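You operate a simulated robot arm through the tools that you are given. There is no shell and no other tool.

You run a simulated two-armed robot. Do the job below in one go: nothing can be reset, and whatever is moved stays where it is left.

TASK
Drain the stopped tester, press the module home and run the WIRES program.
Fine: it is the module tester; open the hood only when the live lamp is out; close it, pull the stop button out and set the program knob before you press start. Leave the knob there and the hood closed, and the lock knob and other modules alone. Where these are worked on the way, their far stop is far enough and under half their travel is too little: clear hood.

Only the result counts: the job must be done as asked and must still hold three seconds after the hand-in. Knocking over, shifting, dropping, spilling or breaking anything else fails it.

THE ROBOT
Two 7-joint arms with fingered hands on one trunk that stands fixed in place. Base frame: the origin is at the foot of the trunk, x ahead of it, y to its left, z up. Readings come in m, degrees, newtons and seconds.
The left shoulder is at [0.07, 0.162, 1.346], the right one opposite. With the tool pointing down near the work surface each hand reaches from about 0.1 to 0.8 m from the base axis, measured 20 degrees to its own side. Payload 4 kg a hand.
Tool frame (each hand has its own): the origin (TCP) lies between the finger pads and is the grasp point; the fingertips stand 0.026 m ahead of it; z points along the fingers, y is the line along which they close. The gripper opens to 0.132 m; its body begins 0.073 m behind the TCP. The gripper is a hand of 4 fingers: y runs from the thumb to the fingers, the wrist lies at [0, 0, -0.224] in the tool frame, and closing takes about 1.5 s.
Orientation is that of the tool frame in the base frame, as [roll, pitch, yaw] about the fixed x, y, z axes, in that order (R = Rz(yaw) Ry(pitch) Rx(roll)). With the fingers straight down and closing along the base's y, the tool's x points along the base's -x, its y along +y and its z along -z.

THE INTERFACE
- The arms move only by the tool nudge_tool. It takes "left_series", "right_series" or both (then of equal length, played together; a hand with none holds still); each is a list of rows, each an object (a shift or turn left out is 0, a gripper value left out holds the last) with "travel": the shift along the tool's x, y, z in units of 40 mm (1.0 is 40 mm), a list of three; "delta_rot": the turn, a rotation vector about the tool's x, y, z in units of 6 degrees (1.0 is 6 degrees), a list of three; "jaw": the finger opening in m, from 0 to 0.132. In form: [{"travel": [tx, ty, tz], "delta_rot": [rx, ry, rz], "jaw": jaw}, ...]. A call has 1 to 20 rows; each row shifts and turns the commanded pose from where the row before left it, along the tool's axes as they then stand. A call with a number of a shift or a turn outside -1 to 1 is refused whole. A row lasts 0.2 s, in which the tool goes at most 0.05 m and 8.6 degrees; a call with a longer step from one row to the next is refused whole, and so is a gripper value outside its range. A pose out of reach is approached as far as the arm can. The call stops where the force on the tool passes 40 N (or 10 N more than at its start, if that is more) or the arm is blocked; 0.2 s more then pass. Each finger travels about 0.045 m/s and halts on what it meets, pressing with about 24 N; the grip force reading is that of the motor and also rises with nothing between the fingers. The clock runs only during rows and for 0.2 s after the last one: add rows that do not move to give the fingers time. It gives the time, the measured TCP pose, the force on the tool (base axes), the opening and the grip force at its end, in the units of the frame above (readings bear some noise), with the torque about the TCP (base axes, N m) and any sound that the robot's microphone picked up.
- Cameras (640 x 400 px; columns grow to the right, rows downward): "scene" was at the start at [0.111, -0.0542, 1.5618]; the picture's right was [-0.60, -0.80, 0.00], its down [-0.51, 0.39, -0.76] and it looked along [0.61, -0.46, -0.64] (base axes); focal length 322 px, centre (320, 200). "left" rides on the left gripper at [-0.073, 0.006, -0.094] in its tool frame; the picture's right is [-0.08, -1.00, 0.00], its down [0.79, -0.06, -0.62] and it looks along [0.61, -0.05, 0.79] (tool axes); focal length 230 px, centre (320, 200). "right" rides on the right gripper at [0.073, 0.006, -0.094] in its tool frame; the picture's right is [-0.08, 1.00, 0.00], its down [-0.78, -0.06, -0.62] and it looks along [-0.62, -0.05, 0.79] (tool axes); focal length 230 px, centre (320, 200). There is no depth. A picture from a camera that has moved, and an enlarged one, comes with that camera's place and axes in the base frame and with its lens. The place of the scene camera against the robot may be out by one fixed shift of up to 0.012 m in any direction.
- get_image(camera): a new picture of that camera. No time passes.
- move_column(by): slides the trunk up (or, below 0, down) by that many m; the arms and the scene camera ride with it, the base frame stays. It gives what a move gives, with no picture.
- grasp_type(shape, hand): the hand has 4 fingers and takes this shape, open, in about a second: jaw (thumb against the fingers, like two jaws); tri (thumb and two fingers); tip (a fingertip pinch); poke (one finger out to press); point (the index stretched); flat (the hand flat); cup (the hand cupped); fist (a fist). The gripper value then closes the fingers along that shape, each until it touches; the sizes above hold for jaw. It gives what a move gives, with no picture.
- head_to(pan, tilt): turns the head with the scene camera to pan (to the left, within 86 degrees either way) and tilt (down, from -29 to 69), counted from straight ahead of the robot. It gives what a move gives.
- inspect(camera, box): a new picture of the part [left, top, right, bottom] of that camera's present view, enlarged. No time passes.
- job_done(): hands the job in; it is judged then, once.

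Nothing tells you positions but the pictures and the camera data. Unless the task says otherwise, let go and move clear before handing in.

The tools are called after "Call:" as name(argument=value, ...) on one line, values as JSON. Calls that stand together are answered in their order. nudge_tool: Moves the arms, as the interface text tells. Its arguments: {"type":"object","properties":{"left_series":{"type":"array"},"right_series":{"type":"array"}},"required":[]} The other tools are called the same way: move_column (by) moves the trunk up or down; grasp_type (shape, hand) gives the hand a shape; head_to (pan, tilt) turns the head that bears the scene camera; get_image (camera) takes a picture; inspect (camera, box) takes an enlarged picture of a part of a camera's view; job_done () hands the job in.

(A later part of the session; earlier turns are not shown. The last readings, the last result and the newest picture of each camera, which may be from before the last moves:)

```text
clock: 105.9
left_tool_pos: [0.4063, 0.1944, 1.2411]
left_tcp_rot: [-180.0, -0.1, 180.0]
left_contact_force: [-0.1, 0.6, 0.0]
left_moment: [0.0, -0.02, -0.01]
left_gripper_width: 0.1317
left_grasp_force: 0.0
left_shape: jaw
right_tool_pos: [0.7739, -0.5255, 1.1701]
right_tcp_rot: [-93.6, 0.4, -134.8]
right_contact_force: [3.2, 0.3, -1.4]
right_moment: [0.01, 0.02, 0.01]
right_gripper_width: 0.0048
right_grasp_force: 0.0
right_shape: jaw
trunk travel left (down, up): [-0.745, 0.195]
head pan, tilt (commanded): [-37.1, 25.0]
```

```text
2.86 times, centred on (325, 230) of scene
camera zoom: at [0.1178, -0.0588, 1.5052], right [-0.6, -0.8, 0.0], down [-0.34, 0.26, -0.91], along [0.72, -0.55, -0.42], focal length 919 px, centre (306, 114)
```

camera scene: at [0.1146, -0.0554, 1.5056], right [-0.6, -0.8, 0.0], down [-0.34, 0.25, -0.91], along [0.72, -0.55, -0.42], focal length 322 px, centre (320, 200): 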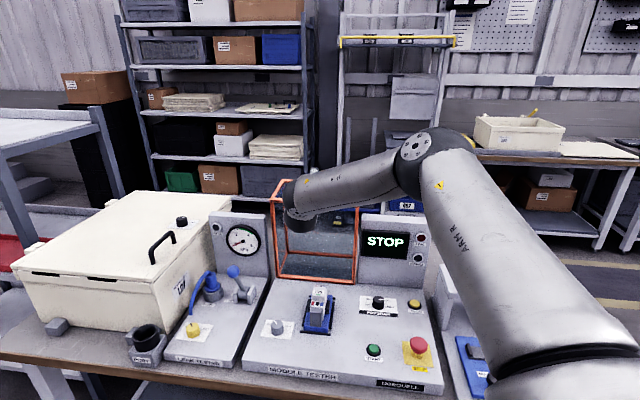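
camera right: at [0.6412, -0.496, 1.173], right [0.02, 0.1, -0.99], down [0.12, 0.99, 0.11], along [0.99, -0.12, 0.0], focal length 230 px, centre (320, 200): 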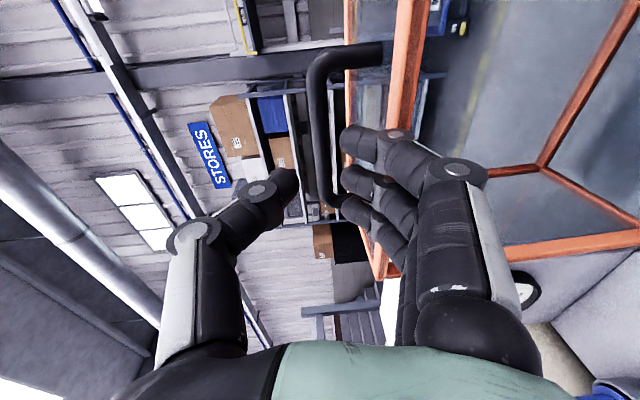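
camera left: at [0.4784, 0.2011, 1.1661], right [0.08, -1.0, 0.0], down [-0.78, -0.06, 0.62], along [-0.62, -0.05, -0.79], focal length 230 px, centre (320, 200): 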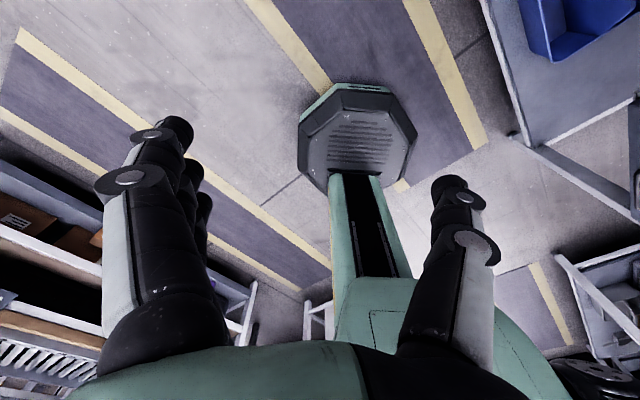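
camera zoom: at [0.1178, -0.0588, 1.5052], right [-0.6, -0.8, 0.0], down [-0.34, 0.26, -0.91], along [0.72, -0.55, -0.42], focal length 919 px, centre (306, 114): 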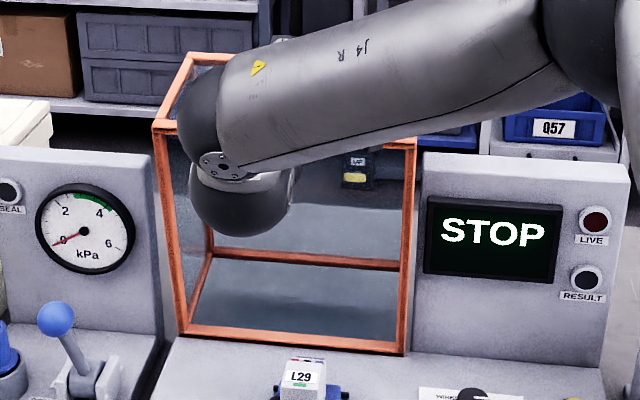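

The hood follows. Continuing the closing arc in stages.

Call:
nudge_tool(right_series=[{"travel": [0, 0.095, -0.4285]}, {"travel": [0, 0.095, -0.4285]}, {"travel": [0, 0.14, -0.417]}, {"travel": [0, 0.14, -0.417]}])

Call:
inspect(camera="right", box=[220, 40, 440, 240])

Call:
inspect(camera="scene", box=[250, 160, 400, 300])

```text
clock: 106.9
left_tool_pos: [0.4026, 0.1966, 1.2434]
left_tcp_rot: [180.0, 0.1, 180.0]
left_contact_force: [0.2, 0.1, 0.1]
left_moment: [-0.04, 0.01, -0.01]
left_gripper_width: 0.1318
left_grasp_force: 0.1
left_shape: jaw
right_tool_pos: [0.7234, -0.4771, 1.1564]
right_tcp_rot: [-93.6, 0.4, -134.7]
right_contact_force: [0.0, -0.2, 3.0]
right_moment: [-0.04, -0.04, 0.01]
right_gripper_width: 0.005
right_grasp_force: 0.0
right_shape: jaw
trunk travel left (down, up): [-0.745, 0.195]
head pan, tilt (commanded): [-37.1, 25.0]
```

```text
2.00 times, centred on (330, 140) of right
camera zoom: at [0.6046, -0.4625, 1.1573], right [0.02, 0.1, -0.99], down [0.12, 0.99, 0.1], along [0.99, -0.12, 0.0], focal length 460 px, centre (300, 320)
```

zoom: 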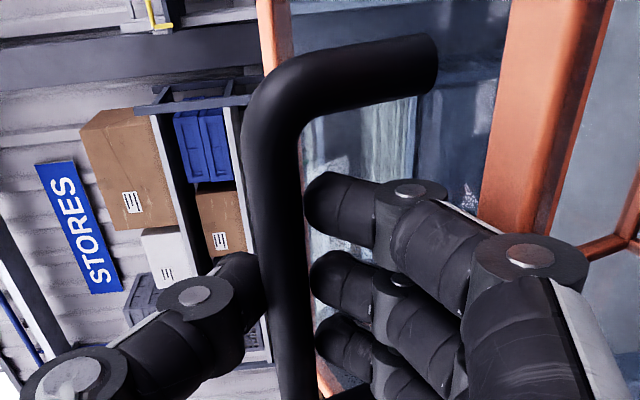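

```text
2.86 times, centred on (325, 230) of scene
camera zoom: at [0.1158, -0.0573, 1.5055], right [-0.6, -0.8, 0.0], down [-0.34, 0.25, -0.91], along [0.72, -0.55, -0.42], focal length 919 px, centre (306, 114)
```

zoom: 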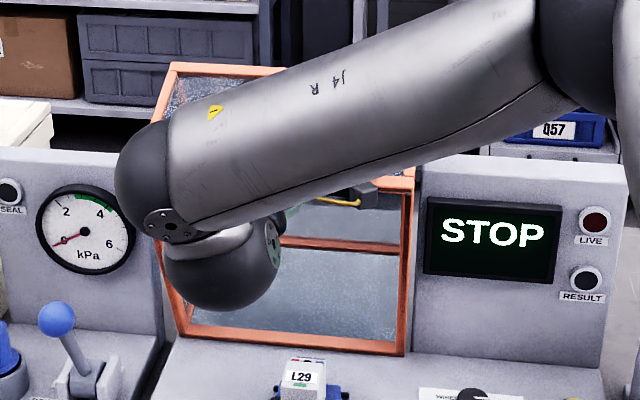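

Call:
nudge_tool(right_series=[{"travel": [0, 0.146, -0.402], "delta_rot": [-0.5, 0, 0]}, {"travel": [0, 0.166, -0.393], "delta_rot": [-0.5, 0, 0]}, {"travel": [0, 0.238, -0.358], "delta_rot": [-0.5, 0, 0]}, {"travel": [0, 0.256, -0.345], "delta_rot": [-0.5, 0, 0]}])

Call:
inspect(camera="right", box=[220, 40, 440, 240])

Call:
inspect(camera="scene", box=[250, 160, 400, 300])

```text
clock: 107.9
left_tool_pos: [0.4046, 0.1964, 1.2427]
left_tcp_rot: [180.0, 0.1, -179.9]
left_contact_force: [0.3, 0.0, 0.1]
left_moment: [-0.02, 0.0, 0.0]
left_gripper_width: 0.1317
left_grasp_force: 0.1
left_shape: jaw
right_tool_pos: [0.6763, -0.4313, 1.1319]
right_tcp_rot: [-105.7, 0.4, -134.6]
right_contact_force: [-0.2, 0.4, 0.5]
right_moment: [0.0, 0.04, 0.0]
right_gripper_width: 0.0042
right_grasp_force: 0.0
right_shape: jaw
trunk travel left (down, up): [-0.745, 0.195]
head pan, tilt (commanded): [-37.1, 25.0]
```

```text
2.00 times, centred on (330, 140) of right
camera zoom: at [0.5591, -0.4194, 1.1524], right [-0.13, 0.25, -0.96], down [0.14, 0.96, 0.23], along [0.98, -0.1, -0.16], focal length 460 px, centre (300, 320)
```

zoom: 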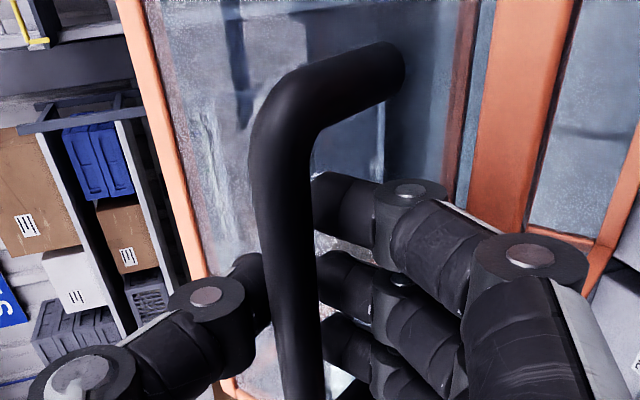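

```text
2.86 times, centred on (325, 230) of scene
camera zoom: at [0.116, -0.0575, 1.5054], right [-0.6, -0.8, 0.0], down [-0.34, 0.25, -0.91], along [0.72, -0.55, -0.42], focal length 919 px, centre (306, 114)
```

zoom: 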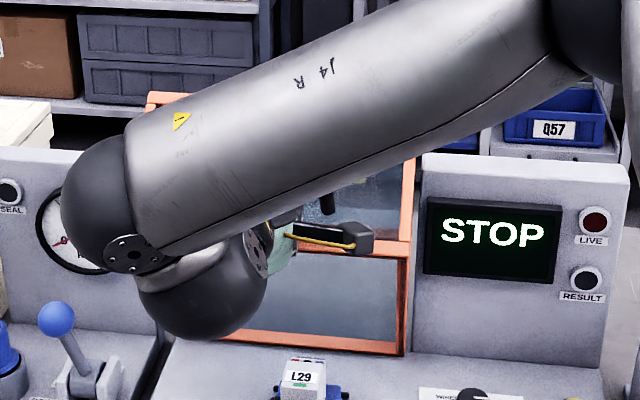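

Call:
nudge_tool(right_series=[{"travel": [0, 0.33, -0.29], "delta_rot": [-0.5, 0, 0]}, {"travel": [0, 0.345, -0.2725], "delta_rot": [-0.5, 0, 0]}, {"travel": [0, 0.3825, -0.215], "delta_rot": [-0.5, 0, 0]}, {"travel": [0, 0.3925, -0.195], "delta_rot": [-0.5, 0, 0]}])

Call:
inspect(camera="right", box=[220, 40, 440, 240])

Call:
get_image(camera="scene")

```text
clock: 108.9
left_tool_pos: [0.4046, 0.1949, 1.2429]
left_tcp_rot: [179.9, -0.1, 180.0]
left_contact_force: [-0.3, 0.3, -0.3]
left_moment: [0.0, 0.01, -0.03]
left_gripper_width: 0.1318
left_grasp_force: 0.1
left_shape: jaw
right_tool_pos: [0.6387, -0.3974, 1.0911]
right_tcp_rot: [-117.7, 0.5, -134.6]
right_contact_force: [-0.3, -0.3, -1.4]
right_moment: [-0.03, -0.01, -0.02]
right_gripper_width: 0.0045
right_grasp_force: 0.1
right_shape: jaw
right hand out of reach, approached as far as the arm can: row 3
trunk travel left (down, up): [-0.745, 0.195]
head pan, tilt (commanded): [-37.1, 25.0]
```

```text
2.00 times, centred on (330, 140) of right
camera zoom: at [0.5252, -0.3888, 1.129], right [-0.27, 0.39, -0.88], down [0.18, 0.92, 0.35], along [0.95, -0.07, -0.32], focal length 460 px, centre (300, 320)
```

zoom: 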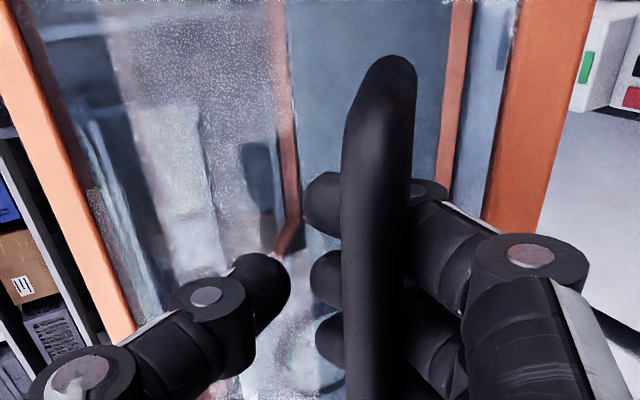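

```text
taken
camera scene: at [0.1166, -0.0583, 1.5053], right [-0.6, -0.8, 0.0], down [-0.34, 0.25, -0.91], along [0.72, -0.55, -0.42], focal length 322 px, centre (320, 200)
```

scene: 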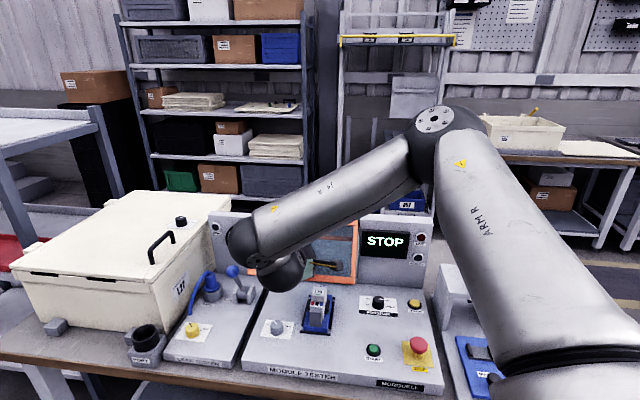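

The hood's weight now rests on the fingers. I'll lower it the rest of the way by combining small trunk drops with backward hand moves.

Call:
nudge_tool(right_series=[{"travel": [0, 0.2, -0.38], "delta_rot": [-0.5, 0, 0]}, {"travel": [0, 0.2, -0.38], "delta_rot": [-0.5, 0, 0]}])

Call:
move_column(by=-0.03)

Call:
inspect(camera="right", box=[220, 40, 440, 240])

Call:
get_image(camera="scene")

```text
clock: 109.5
left_tool_pos: [0.4088, 0.1918, 1.2401]
left_tcp_rot: [179.9, -0.3, 180.0]
left_contact_force: [0.1, -0.1, -0.7]
left_moment: [0.02, -0.02, -0.01]
left_gripper_width: 0.1321
left_grasp_force: 0.1
left_shape: jaw
right_tool_pos: [0.6202, -0.378, 1.0861]
right_tcp_rot: [-124.2, 0.5, -134.5]
right_contact_force: [7.1, -6.9, -11.6]
right_moment: [-0.13, -0.1, -0.02]
right_gripper_width: 0.0038
right_grasp_force: 0.1
right_shape: jaw
trunk travel left (down, up): [-0.745, 0.195]
head pan, tilt (commanded): [-37.1, 25.0]
```

```text
clock: 110.2
left_tool_pos: [0.4046, 0.1953, 1.2117]
left_tcp_rot: [180.0, -0.1, -180.0]
left_contact_force: [0.0, 0.0, -0.2]
left_moment: [0.02, 0.01, 0.01]
left_gripper_width: 0.1318
left_grasp_force: 0.1
left_shape: jaw
right_tool_pos: [0.6169, -0.375, 1.0609]
right_tcp_rot: [-123.9, 0.7, -134.4]
right_contact_force: [0.7, -0.2, -2.4]
right_moment: [-0.03, -0.07, -0.03]
right_gripper_width: 0.004
right_grasp_force: 0.0
right_shape: jaw
trunk travel left (down, up): [-0.715, 0.225]
head pan, tilt (commanded): [-37.1, 25.0]
```

```text
2.00 times, centred on (330, 140) of right
camera zoom: at [0.5067, -0.3699, 1.1077], right [-0.34, 0.45, -0.83], down [0.2, 0.89, 0.4], along [0.92, -0.03, -0.39], focal length 460 px, centre (300, 320)
```

zoom: 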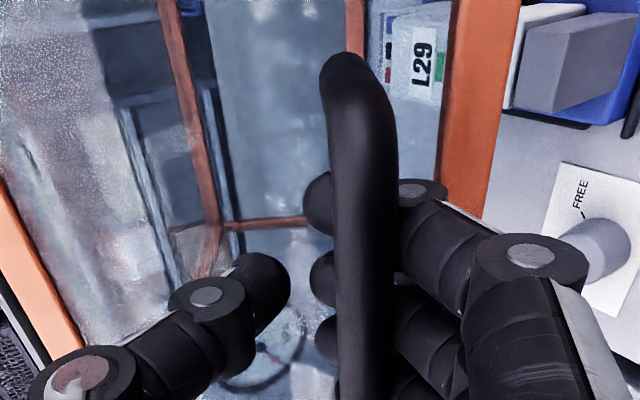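

```text
taken
camera scene: at [0.1171, -0.0586, 1.4752], right [-0.6, -0.8, 0.0], down [-0.34, 0.26, -0.91], along [0.72, -0.55, -0.42], focal length 322 px, centre (320, 200)
```

scene: 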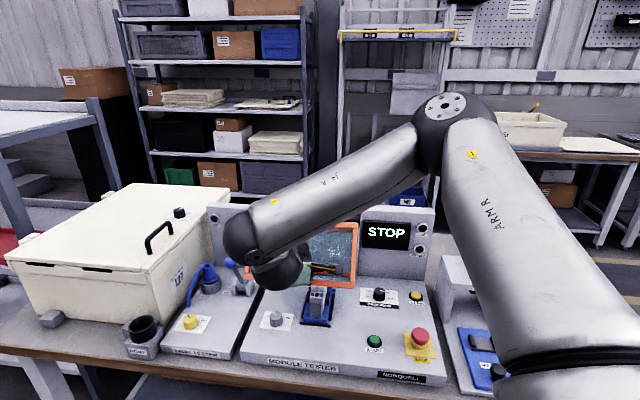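

Call:
nudge_tool(right_series=[{"travel": [0, 0.1625, -0.24], "delta_rot": [-0.5, 0, 0]}, {"travel": [0, 0.1625, -0.24], "delta_rot": [-0.5, 0, 0]}])

Call:
move_column(by=-0.035)

Call:
inspect(camera="right", box=[220, 40, 440, 240])

```text
clock: 110.8
left_tool_pos: [0.4051, 0.1949, 1.2129]
left_tcp_rot: [180.0, -0.1, -179.9]
left_contact_force: [0.0, 0.5, 0.0]
left_moment: [-0.02, -0.01, 0.0]
left_gripper_width: 0.1319
left_grasp_force: 0.1
left_shape: jaw
right_tool_pos: [0.6004, -0.3602, 1.0607]
right_tcp_rot: [-129.9, 0.6, -134.6]
right_contact_force: [3.3, -3.5, -7.1]
right_moment: [0.0, -0.03, 0.04]
right_gripper_width: 0.0042
right_grasp_force: 0.1
right_shape: jaw
trunk travel left (down, up): [-0.715, 0.225]
head pan, tilt (commanded): [-37.1, 25.0]
```

```text
clock: 111.6
left_tool_pos: [0.4045, 0.1947, 1.1779]
left_tcp_rot: [-180.0, 0.0, -180.0]
left_contact_force: [0.2, 0.3, -1.2]
left_moment: [0.0, -0.01, -0.01]
left_gripper_width: 0.1318
left_grasp_force: 0.2
left_shape: jaw
right_tool_pos: [0.6004, -0.3575, 1.0252]
right_tcp_rot: [-129.8, 0.6, -134.4]
right_contact_force: [-1.0, 3.8, 1.3]
right_moment: [-0.07, -0.07, -0.03]
right_gripper_width: 0.0043
right_grasp_force: 0.0
right_shape: jaw
trunk travel left (down, up): [-0.68, 0.26]
head pan, tilt (commanded): [-37.1, 25.0]
```

```text
2.00 times, centred on (330, 140) of right
camera zoom: at [0.4941, -0.3571, 1.0817], right [-0.4, 0.51, -0.77], down [0.24, 0.86, 0.45], along [0.89, 0.0, -0.46], focal length 460 px, centre (300, 320)
```

zoom: 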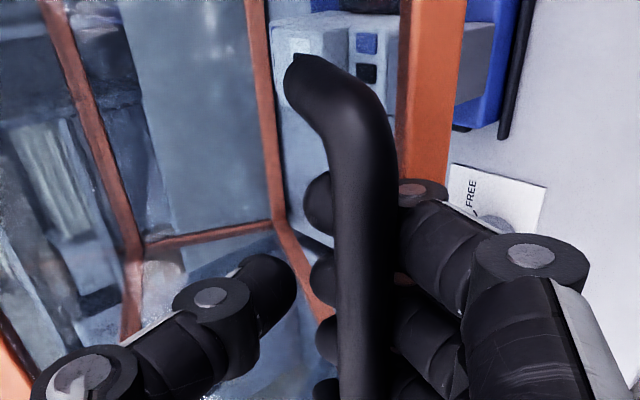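

Call:
nudge_tool(right_series=[{"travel": [0, 0.193, -0.23], "delta_rot": [-0.5, 0, 0]}, {"travel": [0, 0.193, -0.23], "delta_rot": [-0.5, 0, 0]}])

Call:
move_column(by=-0.035)

Call:
inspect(camera="right", box=[220, 40, 440, 240])

Call:
get_image(camera="scene")

```text
clock: 112.2
left_tool_pos: [0.404, 0.1944, 1.1775]
left_tcp_rot: [-180.0, -0.1, -180.0]
left_contact_force: [-1.2, 0.6, -0.7]
left_moment: [0.0, 0.01, 0.0]
left_gripper_width: 0.1319
left_grasp_force: 0.1
left_shape: jaw
right_tool_pos: [0.5824, -0.3426, 1.0255]
right_tcp_rot: [-135.9, 0.6, -134.5]
right_contact_force: [2.4, -1.8, -3.6]
right_moment: [0.0, -0.02, 0.03]
right_gripper_width: 0.0041
right_grasp_force: 0.1
right_shape: jaw
trunk travel left (down, up): [-0.68, 0.26]
head pan, tilt (commanded): [-37.1, 25.0]
```

```text
clock: 113.0
left_tool_pos: [0.4036, 0.1943, 1.1432]
left_tcp_rot: [-179.9, -0.2, -179.9]
left_contact_force: [0.1, 0.1, 0.0]
left_moment: [0.0, -0.02, 0.02]
left_gripper_width: 0.1319
left_grasp_force: 0.1
left_shape: jaw
right_tool_pos: [0.5838, -0.3413, 0.9907]
right_tcp_rot: [-135.7, 0.6, -134.5]
right_contact_force: [1.0, 0.5, -3.3]
right_moment: [-0.05, -0.06, -0.02]
right_gripper_width: 0.0039
right_grasp_force: 0.0
right_shape: jaw
trunk travel left (down, up): [-0.645, 0.295]
head pan, tilt (commanded): [-37.1, 25.0]
```

```text
2.00 times, centred on (330, 140) of right
camera zoom: at [0.4816, -0.3452, 1.0538], right [-0.45, 0.56, -0.69], down [0.27, 0.83, 0.49], along [0.85, 0.03, -0.52], focal length 460 px, centre (300, 320)
```

zoom: 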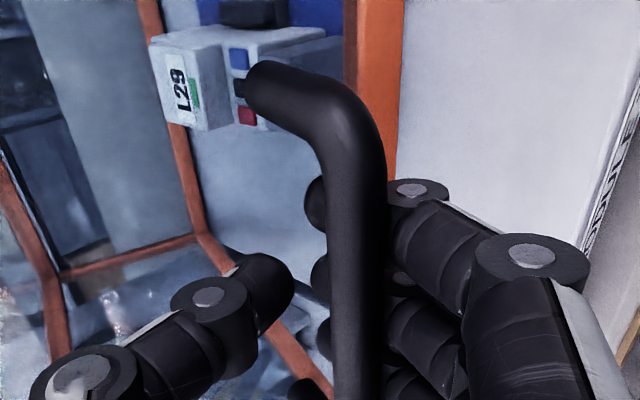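

```text
taken
camera scene: at [0.1167, -0.0584, 1.4053], right [-0.6, -0.8, 0.0], down [-0.34, 0.26, -0.91], along [0.72, -0.55, -0.42], focal length 322 px, centre (320, 200)
```

scene: 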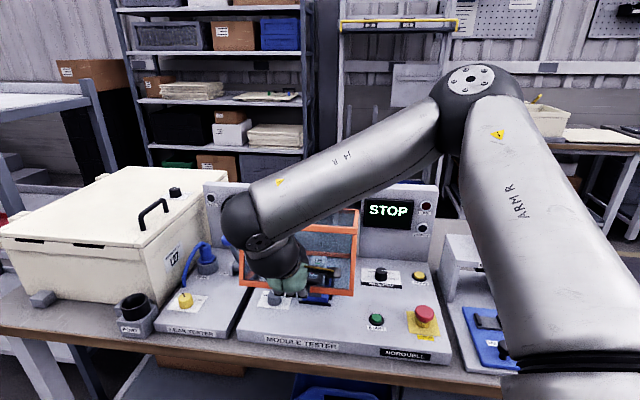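

Call:
nudge_tool(right_series=[{"travel": [0, 0.139, -0.135], "delta_rot": [-0.35, 0, 0]}, {"travel": [0, 0.139, -0.135], "delta_rot": [-0.35, 0, 0]}])

Call:
move_column(by=-0.035)

Call:
inspect(camera="right", box=[220, 40, 440, 240])

Call:
get_image(camera="scene")

```text
clock: 113.6
left_tool_pos: [0.4036, 0.1957, 1.1425]
left_tcp_rot: [-180.0, -0.1, -180.0]
left_contact_force: [0.6, -0.8, 0.4]
left_moment: [0.0, 0.03, -0.01]
left_gripper_width: 0.1321
left_grasp_force: 0.1
left_shape: jaw
right_tool_pos: [0.5718, -0.3305, 0.9911]
right_tcp_rot: [-139.9, 0.6, -134.5]
right_contact_force: [1.3, -0.4, -2.4]
right_moment: [-0.03, -0.02, 0.01]
right_gripper_width: 0.0037
right_grasp_force: 0.1
right_shape: jaw
trunk travel left (down, up): [-0.645, 0.295]
head pan, tilt (commanded): [-37.1, 25.0]
```

```text
clock: 114.4
left_tool_pos: [0.403, 0.1963, 1.1062]
left_tcp_rot: [-180.0, -0.1, 180.0]
left_contact_force: [-0.1, -0.7, 0.3]
left_moment: [0.0, 0.02, 0.02]
left_gripper_width: 0.1318
left_grasp_force: 0.1
left_shape: jaw
right_tool_pos: [0.5719, -0.3304, 0.9551]
right_tcp_rot: [-140.0, 0.7, -134.5]
right_contact_force: [0.6, 0.3, -2.5]
right_moment: [-0.04, -0.03, -0.02]
right_gripper_width: 0.004
right_grasp_force: 0.1
right_shape: jaw
trunk travel left (down, up): [-0.61, 0.33]
head pan, tilt (commanded): [-37.1, 25.0]
```

```text
2.00 times, centred on (330, 140) of right
camera zoom: at [0.4732, -0.3384, 1.024], right [-0.49, 0.6, -0.64], down [0.3, 0.8, 0.52], along [0.82, 0.06, -0.57], focal length 460 px, centre (300, 320)
```

zoom: 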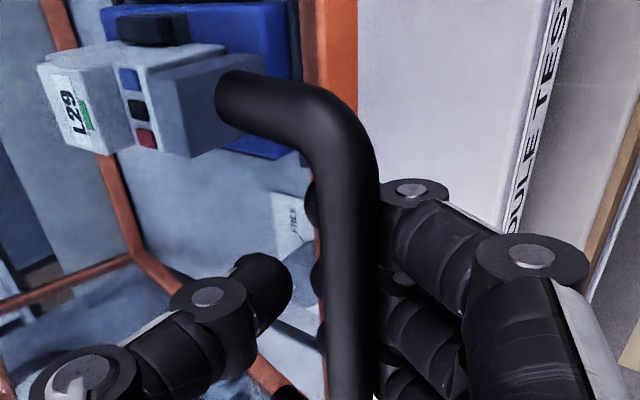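

```text
taken
camera scene: at [0.1167, -0.0585, 1.3703], right [-0.6, -0.8, 0.0], down [-0.34, 0.26, -0.91], along [0.72, -0.55, -0.42], focal length 322 px, centre (320, 200)
```

scene: 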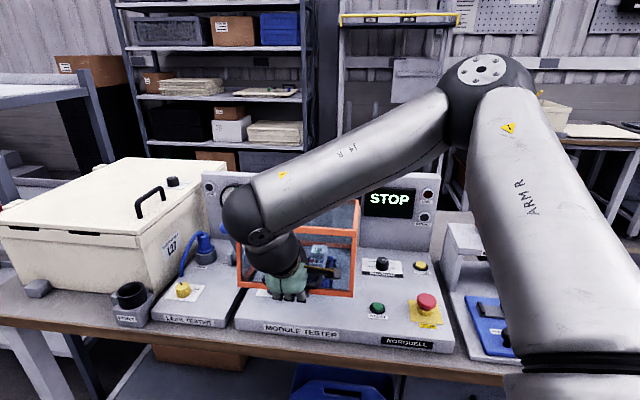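

Call:
nudge_tool(right_series=[{"travel": [0, 0.125, -0.105]}, {"travel": [0, 0.125, -0.105]}])

Call:
move_column(by=-0.03)

Call:
inspect(camera="right", box=[220, 40, 440, 240])

Call:
inspect(camera="scene", box=[210, 190, 390, 340])

```text
clock: 115.0
left_tool_pos: [0.4038, 0.1962, 1.1089]
left_tcp_rot: [-180.0, -0.1, -179.9]
left_contact_force: [-0.6, -0.1, -0.4]
left_moment: [0.02, -0.04, 0.0]
left_gripper_width: 0.1318
left_grasp_force: 0.0
left_shape: jaw
right_tool_pos: [0.5626, -0.3213, 0.9566]
right_tcp_rot: [-139.9, 0.5, -134.5]
right_contact_force: [0.5, -1.4, -1.2]
right_moment: [-0.01, 0.02, 0.02]
right_gripper_width: 0.0042
right_grasp_force: 0.1
right_shape: jaw
trunk travel left (down, up): [-0.61, 0.33]
head pan, tilt (commanded): [-37.1, 25.0]
```

```text
clock: 115.8
left_tool_pos: [0.4035, 0.195, 1.0793]
left_tcp_rot: [180.0, 0.0, -179.9]
left_contact_force: [0.1, 0.1, -0.1]
left_moment: [0.0, -0.02, 0.01]
left_gripper_width: 0.1319
left_grasp_force: 0.0
left_shape: jaw
right_tool_pos: [0.5627, -0.3217, 0.9269]
right_tcp_rot: [-139.9, 0.6, -134.5]
right_contact_force: [2.0, -0.8, -2.5]
right_moment: [0.02, -0.05, 0.0]
right_gripper_width: 0.004
right_grasp_force: 0.0
right_shape: jaw
trunk travel left (down, up): [-0.58, 0.36]
head pan, tilt (commanded): [-37.1, 25.0]
```

```text
2.00 times, centred on (330, 140) of right
camera zoom: at [0.4636, -0.329, 0.9946], right [-0.49, 0.6, -0.64], down [0.3, 0.8, 0.52], along [0.82, 0.06, -0.57], focal length 460 px, centre (300, 320)
```

zoom: 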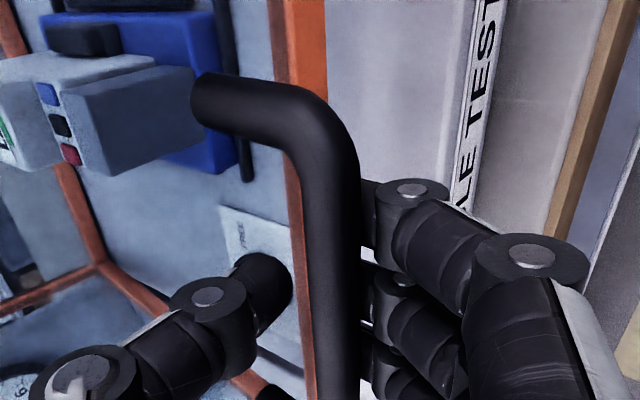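

```text
2.67 times, centred on (300, 265) of scene
camera zoom: at [0.1167, -0.0585, 1.3403], right [-0.6, -0.8, 0.0], down [-0.34, 0.26, -0.91], along [0.72, -0.55, -0.42], focal length 858 px, centre (373, 27)
```

zoom: 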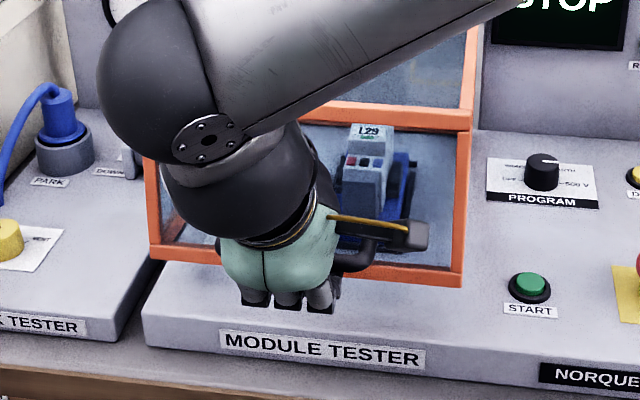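

Call:
nudge_tool(right_series=[{"travel": [0, 0.08, -0.065]}, {"travel": [0, 0.08, -0.065]}])

Call:
move_column(by=-0.025)

Call:
inspect(camera="right", box=[220, 40, 440, 240])

Call:
inspect(camera="scene", box=[210, 190, 390, 340])

```text
clock: 116.4
left_tool_pos: [0.4046, 0.194, 1.078]
left_tcp_rot: [180.0, -0.1, 179.9]
left_contact_force: [-0.8, 0.2, -0.4]
left_moment: [-0.01, 0.0, 0.0]
left_gripper_width: 0.132
left_grasp_force: 0.0
left_shape: jaw
right_tool_pos: [0.557, -0.3168, 0.9267]
right_tcp_rot: [-140.0, 0.6, -134.5]
right_contact_force: [1.1, -0.8, -2.4]
right_moment: [-0.02, 0.02, -0.03]
right_gripper_width: 0.004
right_grasp_force: 0.1
right_shape: jaw
trunk travel left (down, up): [-0.58, 0.36]
head pan, tilt (commanded): [-37.1, 25.0]
```

```text
clock: 117.1
left_tool_pos: [0.4037, 0.1953, 1.0523]
left_tcp_rot: [-180.0, 0.0, -179.9]
left_contact_force: [0.2, 0.6, -0.9]
left_moment: [-0.02, 0.0, -0.01]
left_gripper_width: 0.1321
left_grasp_force: 0.0
left_shape: jaw
right_tool_pos: [0.5571, -0.3166, 0.9015]
right_tcp_rot: [-140.0, 0.5, -134.5]
right_contact_force: [1.2, 0.0, -2.7]
right_moment: [0.01, -0.01, 0.01]
right_gripper_width: 0.0042
right_grasp_force: 0.2
right_shape: jaw
trunk travel left (down, up): [-0.555, 0.385]
head pan, tilt (commanded): [-37.1, 25.0]
```

```text
2.00 times, centred on (330, 140) of right
camera zoom: at [0.458, -0.3235, 0.9695], right [-0.49, 0.6, -0.64], down [0.3, 0.8, 0.52], along [0.82, 0.06, -0.57], focal length 460 px, centre (300, 320)
```

zoom: 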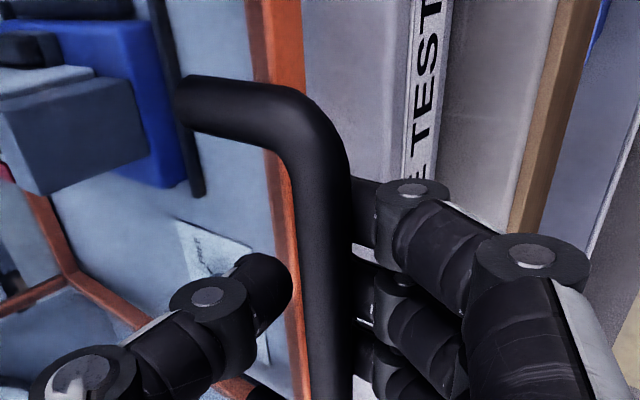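

```text
2.67 times, centred on (300, 265) of scene
camera zoom: at [0.1167, -0.0585, 1.3153], right [-0.6, -0.8, 0.0], down [-0.34, 0.26, -0.91], along [0.72, -0.55, -0.42], focal length 858 px, centre (373, 27)
```

zoom: 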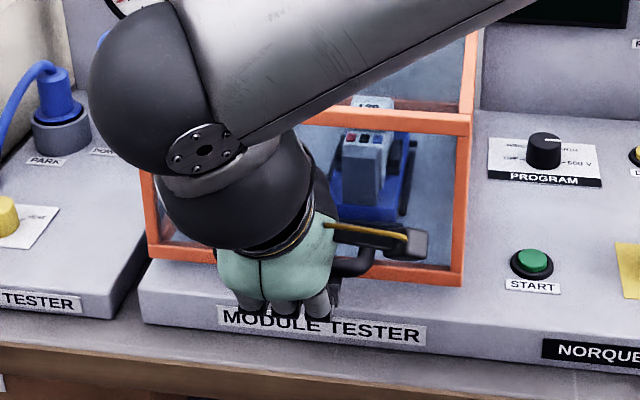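

Call:
nudge_tool(right_series=[{"travel": [0, 0.129, 0.1]}, {"travel": [0, 0.129, 0.1]}])

Call:
inspect(camera="right", box=[220, 40, 440, 240])

Call:
inspect(camera="scene", box=[210, 190, 390, 340])

```text
clock: 117.7
left_tool_pos: [0.403, 0.1952, 1.0519]
left_tcp_rot: [180.0, -0.1, 180.0]
left_contact_force: [-0.1, 0.2, -0.4]
left_moment: [0.01, 0.02, 0.0]
left_gripper_width: 0.1322
left_grasp_force: 0.1
left_shape: jaw
right_tool_pos: [0.5563, -0.3136, 0.8882]
right_tcp_rot: [-140.0, 0.6, -134.6]
right_contact_force: [0.8, -0.3, -1.8]
right_moment: [0.01, -0.01, 0.03]
right_gripper_width: 0.004
right_grasp_force: 0.0
right_shape: jaw
trunk travel left (down, up): [-0.555, 0.385]
head pan, tilt (commanded): [-37.1, 25.0]
```

```text
2.00 times, centred on (330, 140) of right
camera zoom: at [0.4564, -0.3209, 0.9566], right [-0.49, 0.6, -0.64], down [0.3, 0.8, 0.52], along [0.82, 0.06, -0.57], focal length 460 px, centre (300, 320)
```

zoom: 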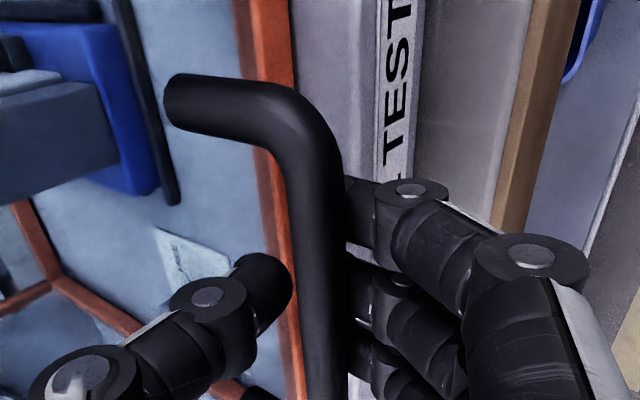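

```text
2.67 times, centred on (300, 265) of scene
camera zoom: at [0.1168, -0.0585, 1.3153], right [-0.6, -0.8, 0.0], down [-0.34, 0.26, -0.91], along [0.72, -0.55, -0.42], focal length 858 px, centre (373, 27)
```

zoom: 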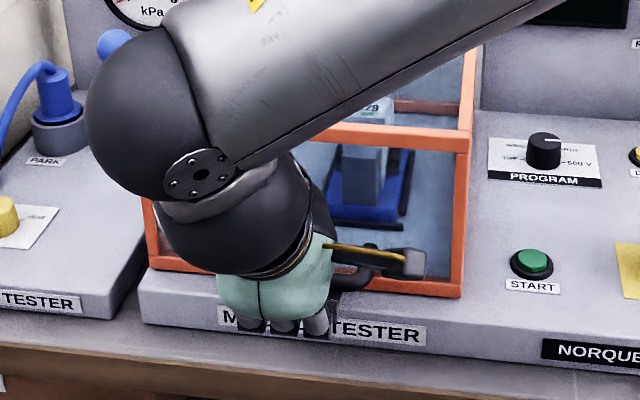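

Call:
nudge_tool(right_series=[{"travel": [0, 0.08, 0.095]}, {"travel": [0, 0.08, 0.095]}])

Call:
inspect(camera="right", box=[220, 40, 440, 240])

Call:
inspect(camera="scene", box=[210, 190, 390, 340])

```text
clock: 118.3
left_tool_pos: [0.4046, 0.1961, 1.0524]
left_tcp_rot: [180.0, -0.1, 180.0]
left_contact_force: [-0.6, 0.2, 0.8]
left_moment: [0.03, -0.03, 0.02]
left_gripper_width: 0.1321
left_grasp_force: 0.1
left_shape: jaw
right_tool_pos: [0.5552, -0.3127, 0.8787]
right_tcp_rot: [-140.1, 0.6, -134.5]
right_contact_force: [0.2, 0.1, -0.4]
right_moment: [0.03, 0.01, 0.01]
right_gripper_width: 0.0041
right_grasp_force: 0.1
right_shape: jaw
trunk travel left (down, up): [-0.555, 0.385]
head pan, tilt (commanded): [-37.1, 25.0]
```

```text
2.00 times, centred on (330, 140) of right
camera zoom: at [0.457, -0.3207, 0.9467], right [-0.49, 0.6, -0.64], down [0.3, 0.8, 0.52], along [0.82, 0.06, -0.57], focal length 460 px, centre (300, 320)
```

zoom: 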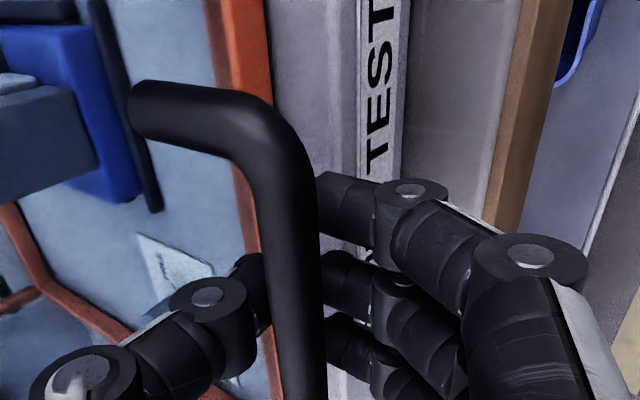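

```text
2.67 times, centred on (300, 265) of scene
camera zoom: at [0.1169, -0.0584, 1.3153], right [-0.6, -0.8, 0.0], down [-0.34, 0.25, -0.91], along [0.72, -0.55, -0.42], focal length 858 px, centre (373, 27)
```

zoom: 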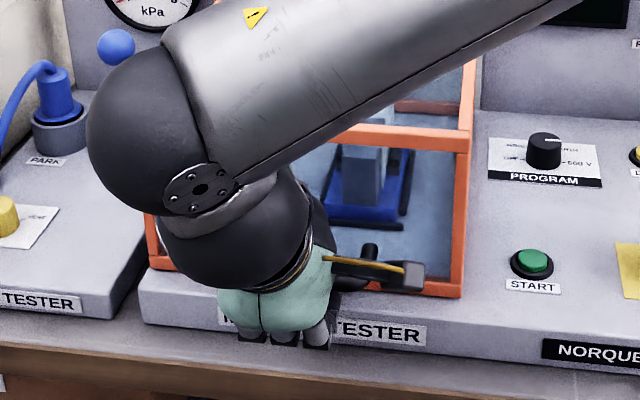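

The hood is down (no load on the hand). I'll open the ring and back out along the finger direction.

Call:
nudge_tool(right_series=[{"jaw": 0.03}, {}, {}, {"travel": [0, 0, -0.25]}, {"travel": [0, 0, -0.25], "jaw": 0.04}, {"travel": [0, 0, -0.5]}, {"travel": [0, 0, -0.5]}])

Call:
inspect(camera="right", box=[220, 40, 440, 240])

Call:
get_image(camera="scene")

```text
clock: 119.9
left_tool_pos: [0.4041, 0.1954, 1.0524]
left_tcp_rot: [-180.0, 0.0, -180.0]
left_contact_force: [0.4, -0.6, -0.4]
left_moment: [0.01, 0.01, 0.0]
left_gripper_width: 0.132
left_grasp_force: 0.1
left_shape: jaw
right_tool_pos: [0.5264, -0.3035, 0.9259]
right_tcp_rot: [-140.3, 0.8, -134.2]
right_contact_force: [-0.3, -0.7, 0.2]
right_moment: [0.02, 0.0, 0.03]
right_gripper_width: 0.0393
right_grasp_force: 0.0
right_shape: jaw
right hand out of reach, approached as far as the arm can: row 6, 7
trunk travel left (down, up): [-0.555, 0.385]
head pan, tilt (commanded): [-37.1, 25.0]
```

```text
2.00 times, centred on (330, 140) of right
camera zoom: at [0.4279, -0.3113, 0.9936], right [-0.49, 0.6, -0.64], down [0.29, 0.8, 0.52], along [0.82, 0.07, -0.57], focal length 460 px, centre (300, 320)
```

zoom: 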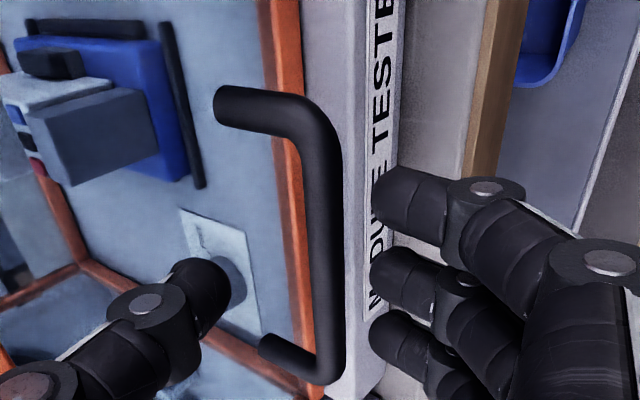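

```text
taken
camera scene: at [0.116, -0.0582, 1.3154], right [-0.6, -0.8, 0.0], down [-0.34, 0.25, -0.91], along [0.72, -0.55, -0.42], focal length 322 px, centre (320, 200)
```

scene: 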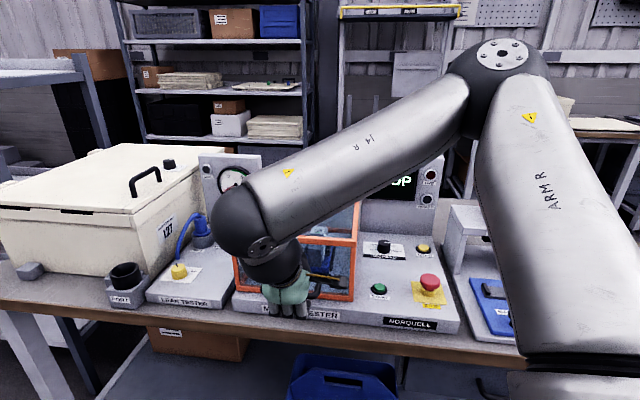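

Hood closed and hand free. I'll raise the hand, return it to vertical, and head over to the STOP button.

Call:
nudge_tool(right_series=[{"travel": [0, -0.643, -0.766]}, {"travel": [0, -0.643, -0.766]}, {"travel": [0, -0.643, -0.766]}, {"travel": [0, -0.643, -0.766]}, {"delta_rot": [-0.952, 0, 0]}, {"delta_rot": [-0.952, 0, 0]}, {"delta_rot": [-0.952, 0, 0]}, {"delta_rot": [-0.952, 0, 0]}, {"delta_rot": [-0.952, 0, 0]}, {"delta_rot": [-0.952, 0, 0]}, {"delta_rot": [-0.952, 0, 0]}])

Call:
head_to(pan=-42, tilt=40)

Call:
get_image(camera="scene")

Call:
get_image(camera="right")

```text
clock: 122.3
left_tool_pos: [0.405, 0.1956, 1.0523]
left_tcp_rot: [180.0, 0.0, 179.9]
left_contact_force: [-0.5, -0.9, 0.4]
left_moment: [-0.04, 0.0, 0.02]
left_gripper_width: 0.132
left_grasp_force: 0.0
left_shape: jaw
right_tool_pos: [0.5123, -0.3262, 1.0667]
right_tcp_rot: [180.0, 0.8, -134.5]
right_contact_force: [-0.6, -0.2, -0.6]
right_moment: [0.05, 0.0, 0.01]
right_gripper_width: 0.0396
right_grasp_force: 0.1
right_shape: jaw
right hand out of reach, approached as far as the arm can: row 2, 3, 4, 10, 11
trunk travel left (down, up): [-0.555, 0.385]
head pan, tilt (commanded): [-37.1, 25.0]
```

```text
clock: 123.0
left_tool_pos: [0.4039, 0.1952, 1.0546]
left_tcp_rot: [179.9, -0.1, 179.9]
left_contact_force: [0.4, 0.2, -0.7]
left_moment: [0.0, -0.02, -0.02]
left_gripper_width: 0.1319
left_grasp_force: 0.1
left_shape: jaw
right_tool_pos: [0.513, -0.3256, 1.0678]
right_tcp_rot: [-179.8, 0.9, -134.6]
right_contact_force: [-0.2, 0.2, 0.0]
right_moment: [0.01, 0.0, 0.01]
right_gripper_width: 0.0395
right_grasp_force: 0.0
right_shape: jaw
trunk travel left (down, up): [-0.555, 0.385]
head pan, tilt (commanded): [-42.0, 40.0]
```

```text
taken
camera scene: at [0.1064, -0.0596, 1.2921], right [-0.67, -0.74, 0.0], down [-0.48, 0.43, -0.77], along [0.57, -0.51, -0.64], focal length 322 px, centre (320, 200)
```

scene: 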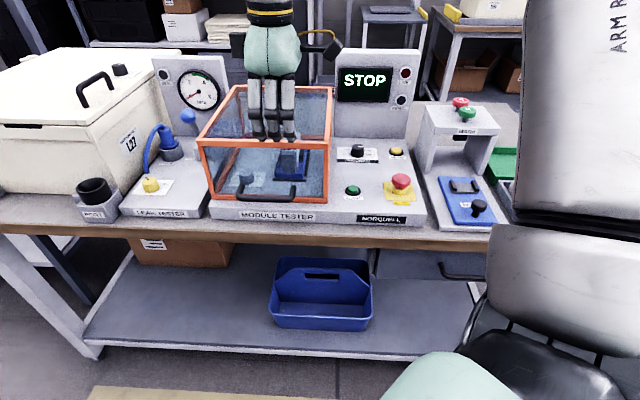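

```text
taken
camera right: at [0.4542, -0.3747, 1.1615], right [-0.66, 0.75, 0.0], down [0.59, 0.51, 0.63], along [0.47, 0.41, -0.78], focal length 230 px, centre (320, 200)
```

right: 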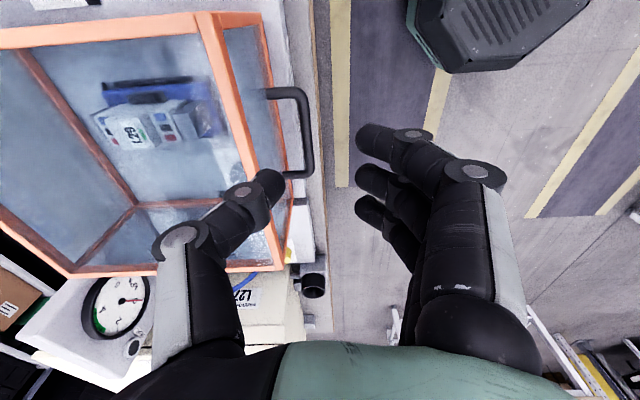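

Call:
inspect(camera="scene", box=[190, 80, 350, 220])

Call:
inspect(camera="scene", box=[325, 130, 435, 230])

```text
2.86 times, centred on (270, 150) of scene
camera zoom: at [0.1064, -0.0596, 1.2921], right [-0.67, -0.74, 0.0], down [-0.48, 0.43, -0.77], along [0.57, -0.51, -0.64], focal length 919 px, centre (463, 343)
```

zoom: 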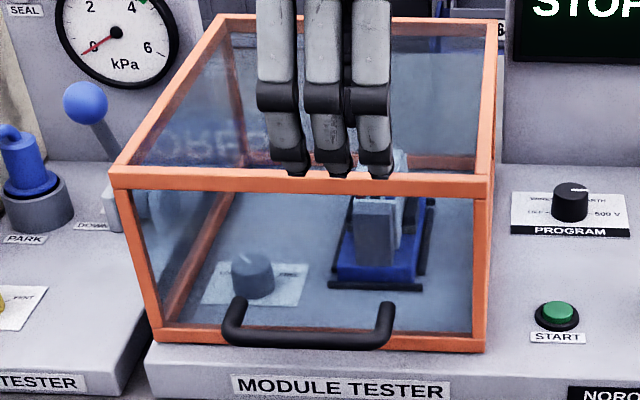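

```text
4.00 times, centred on (380, 180) of scene
camera zoom: at [0.1064, -0.0596, 1.2921], right [-0.67, -0.74, 0.0], down [-0.48, 0.43, -0.77], along [0.57, -0.51, -0.64], focal length 1287 px, centre (80, 280)
```

zoom: 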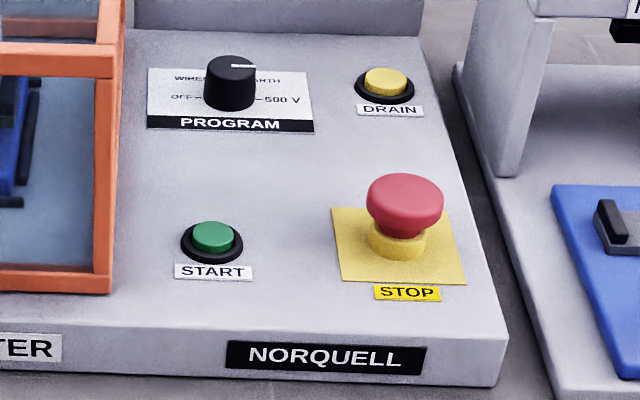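

The hood is fully closed. Next: position above the STOP mushroom and look down at it.

Call:
nudge_tool(right_series=[{"travel": [0.865, -0.37, 0], "jaw": 0.08}, {"travel": [0.865, -0.37, 0]}, {"travel": [0.865, -0.37, 0]}, {"travel": [0.865, -0.37, 0]}, {"travel": [0.865, -0.37, 0]}, {"travel": [0.865, -0.37, 0]}, {"travel": [0.865, -0.37, 0]}])

Call:
get_image(camera="right")

Call:
get_image(camera="scene")

```text
clock: 124.6
left_tool_pos: [0.4037, 0.1943, 1.0531]
left_tcp_rot: [179.9, 0.0, 180.0]
left_contact_force: [0.2, -0.5, 0.4]
left_moment: [-0.01, -0.01, -0.02]
left_gripper_width: 0.132
left_grasp_force: 0.0
left_shape: jaw
right_tool_pos: [0.4161, -0.5729, 1.0651]
right_tcp_rot: [179.9, 0.7, -134.5]
right_contact_force: [-0.3, 0.3, 0.0]
right_moment: [0.02, 0.04, 0.03]
right_gripper_width: 0.0793
right_grasp_force: 0.0
right_shape: jaw
trunk travel left (down, up): [-0.555, 0.385]
head pan, tilt (commanded): [-42.0, 40.0]
```

```text
taken
camera right: at [0.3596, -0.6216, 1.1584], right [-0.66, 0.75, 0.0], down [0.59, 0.51, 0.63], along [0.47, 0.41, -0.78], focal length 230 px, centre (320, 200)
```

right: 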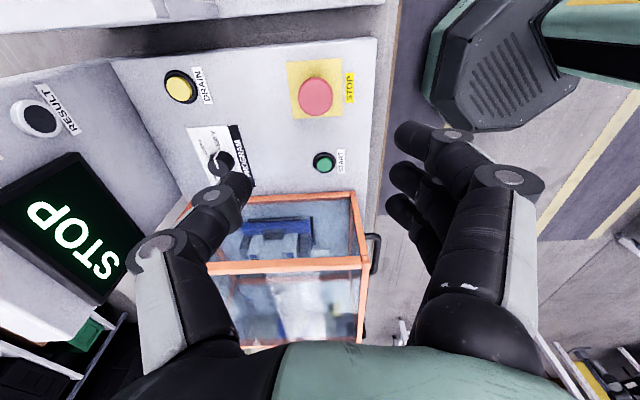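

```text
taken
camera scene: at [0.1061, -0.0607, 1.292], right [-0.67, -0.74, 0.0], down [-0.48, 0.43, -0.77], along [0.57, -0.51, -0.64], focal length 322 px, centre (320, 200)
```

scene: 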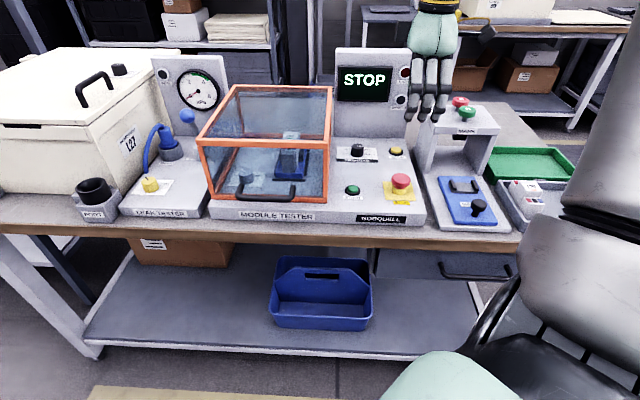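

Call:
nudge_tool(right_series=[{"travel": [0.0, -0.05, 0.75]}, {"travel": [0.0, -0.05, 0.75]}, {"travel": [0, 0, 0.75]}, {"travel": [0, 0, 0.75]}])

Call:
get_image(camera="right")

Call:
inspect(camera="scene", box=[340, 80, 480, 220])

```text
clock: 125.6
left_tool_pos: [0.4049, 0.1952, 1.0528]
left_tcp_rot: [180.0, -0.1, 179.9]
left_contact_force: [0.2, -0.3, 0.5]
left_moment: [0.0, 0.01, -0.03]
left_gripper_width: 0.1319
left_grasp_force: 0.1
left_shape: jaw
right_tool_pos: [0.4195, -0.5724, 0.944]
right_tcp_rot: [-180.0, 0.7, -134.5]
right_contact_force: [-0.3, 0.2, -0.4]
right_moment: [0.0, 0.01, -0.01]
right_gripper_width: 0.0796
right_grasp_force: 0.0
right_shape: jaw
trunk travel left (down, up): [-0.555, 0.385]
head pan, tilt (commanded): [-42.0, 40.0]
```

```text
taken
camera right: at [0.3631, -0.6204, 1.0367], right [-0.66, 0.75, 0.0], down [0.59, 0.51, 0.62], along [0.47, 0.41, -0.78], focal length 230 px, centre (320, 200)
```

right: 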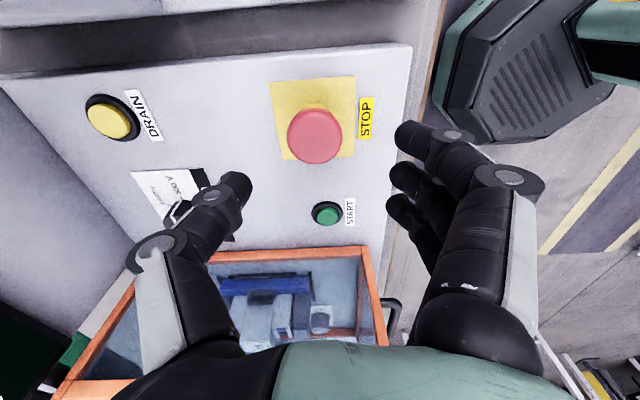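

```text
2.86 times, centred on (410, 150) of scene
camera zoom: at [0.1068, -0.0609, 1.2919], right [-0.67, -0.74, 0.0], down [-0.48, 0.43, -0.77], along [0.57, -0.51, -0.64], focal length 919 px, centre (63, 343)
```

zoom: 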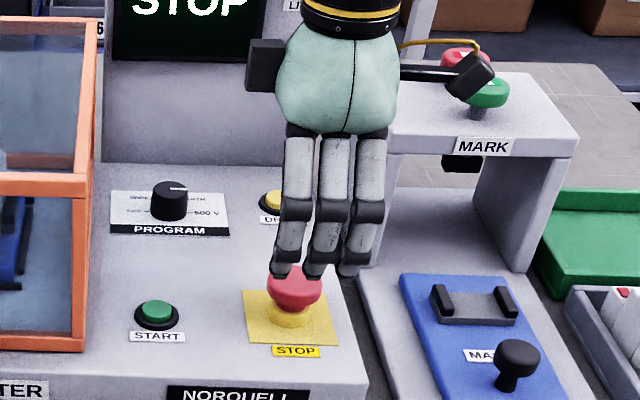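

Call:
nudge_tool(right_series=[{"travel": [0.2, -0.075, 0.6]}, {"travel": [0, 0, 0.6]}])

Call:
get_image(camera="right")

Call:
inspect(camera="scene", box=[340, 80, 480, 220])

```text
clock: 126.2
left_tool_pos: [0.4041, 0.1946, 1.0527]
left_tcp_rot: [-180.0, -0.1, 179.9]
left_contact_force: [-0.7, 0.2, 0.6]
left_moment: [0.01, 0.0, 0.06]
left_gripper_width: 0.1323
left_grasp_force: 0.1
left_shape: jaw
right_tool_pos: [0.4161, -0.5795, 0.896]
right_tcp_rot: [-180.0, 0.6, -134.5]
right_contact_force: [0.4, 0.0, -0.2]
right_moment: [0.01, -0.02, -0.01]
right_gripper_width: 0.0796
right_grasp_force: 0.1
right_shape: jaw
trunk travel left (down, up): [-0.555, 0.385]
head pan, tilt (commanded): [-42.0, 40.0]
```

```text
taken
camera right: at [0.3596, -0.6291, 0.9896], right [-0.66, 0.75, 0.0], down [0.59, 0.51, 0.62], along [0.47, 0.41, -0.78], focal length 230 px, centre (320, 200)
```

right: 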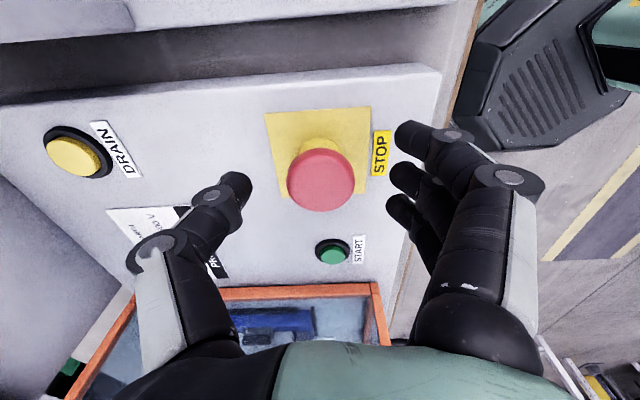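

```text
2.86 times, centred on (410, 150) of scene
camera zoom: at [0.1067, -0.0602, 1.292], right [-0.67, -0.74, 0.0], down [-0.48, 0.43, -0.77], along [0.57, -0.51, -0.64], focal length 919 px, centre (63, 343)
```

zoom: 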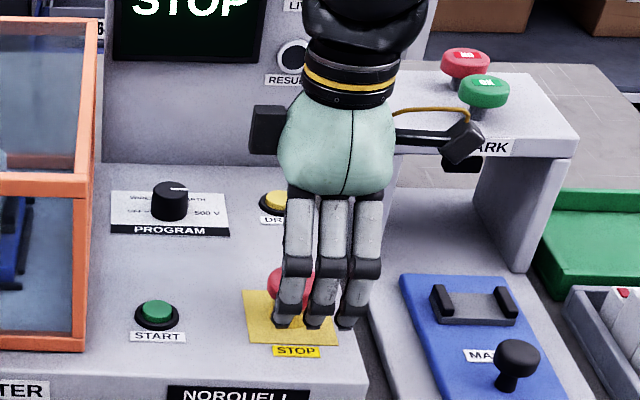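

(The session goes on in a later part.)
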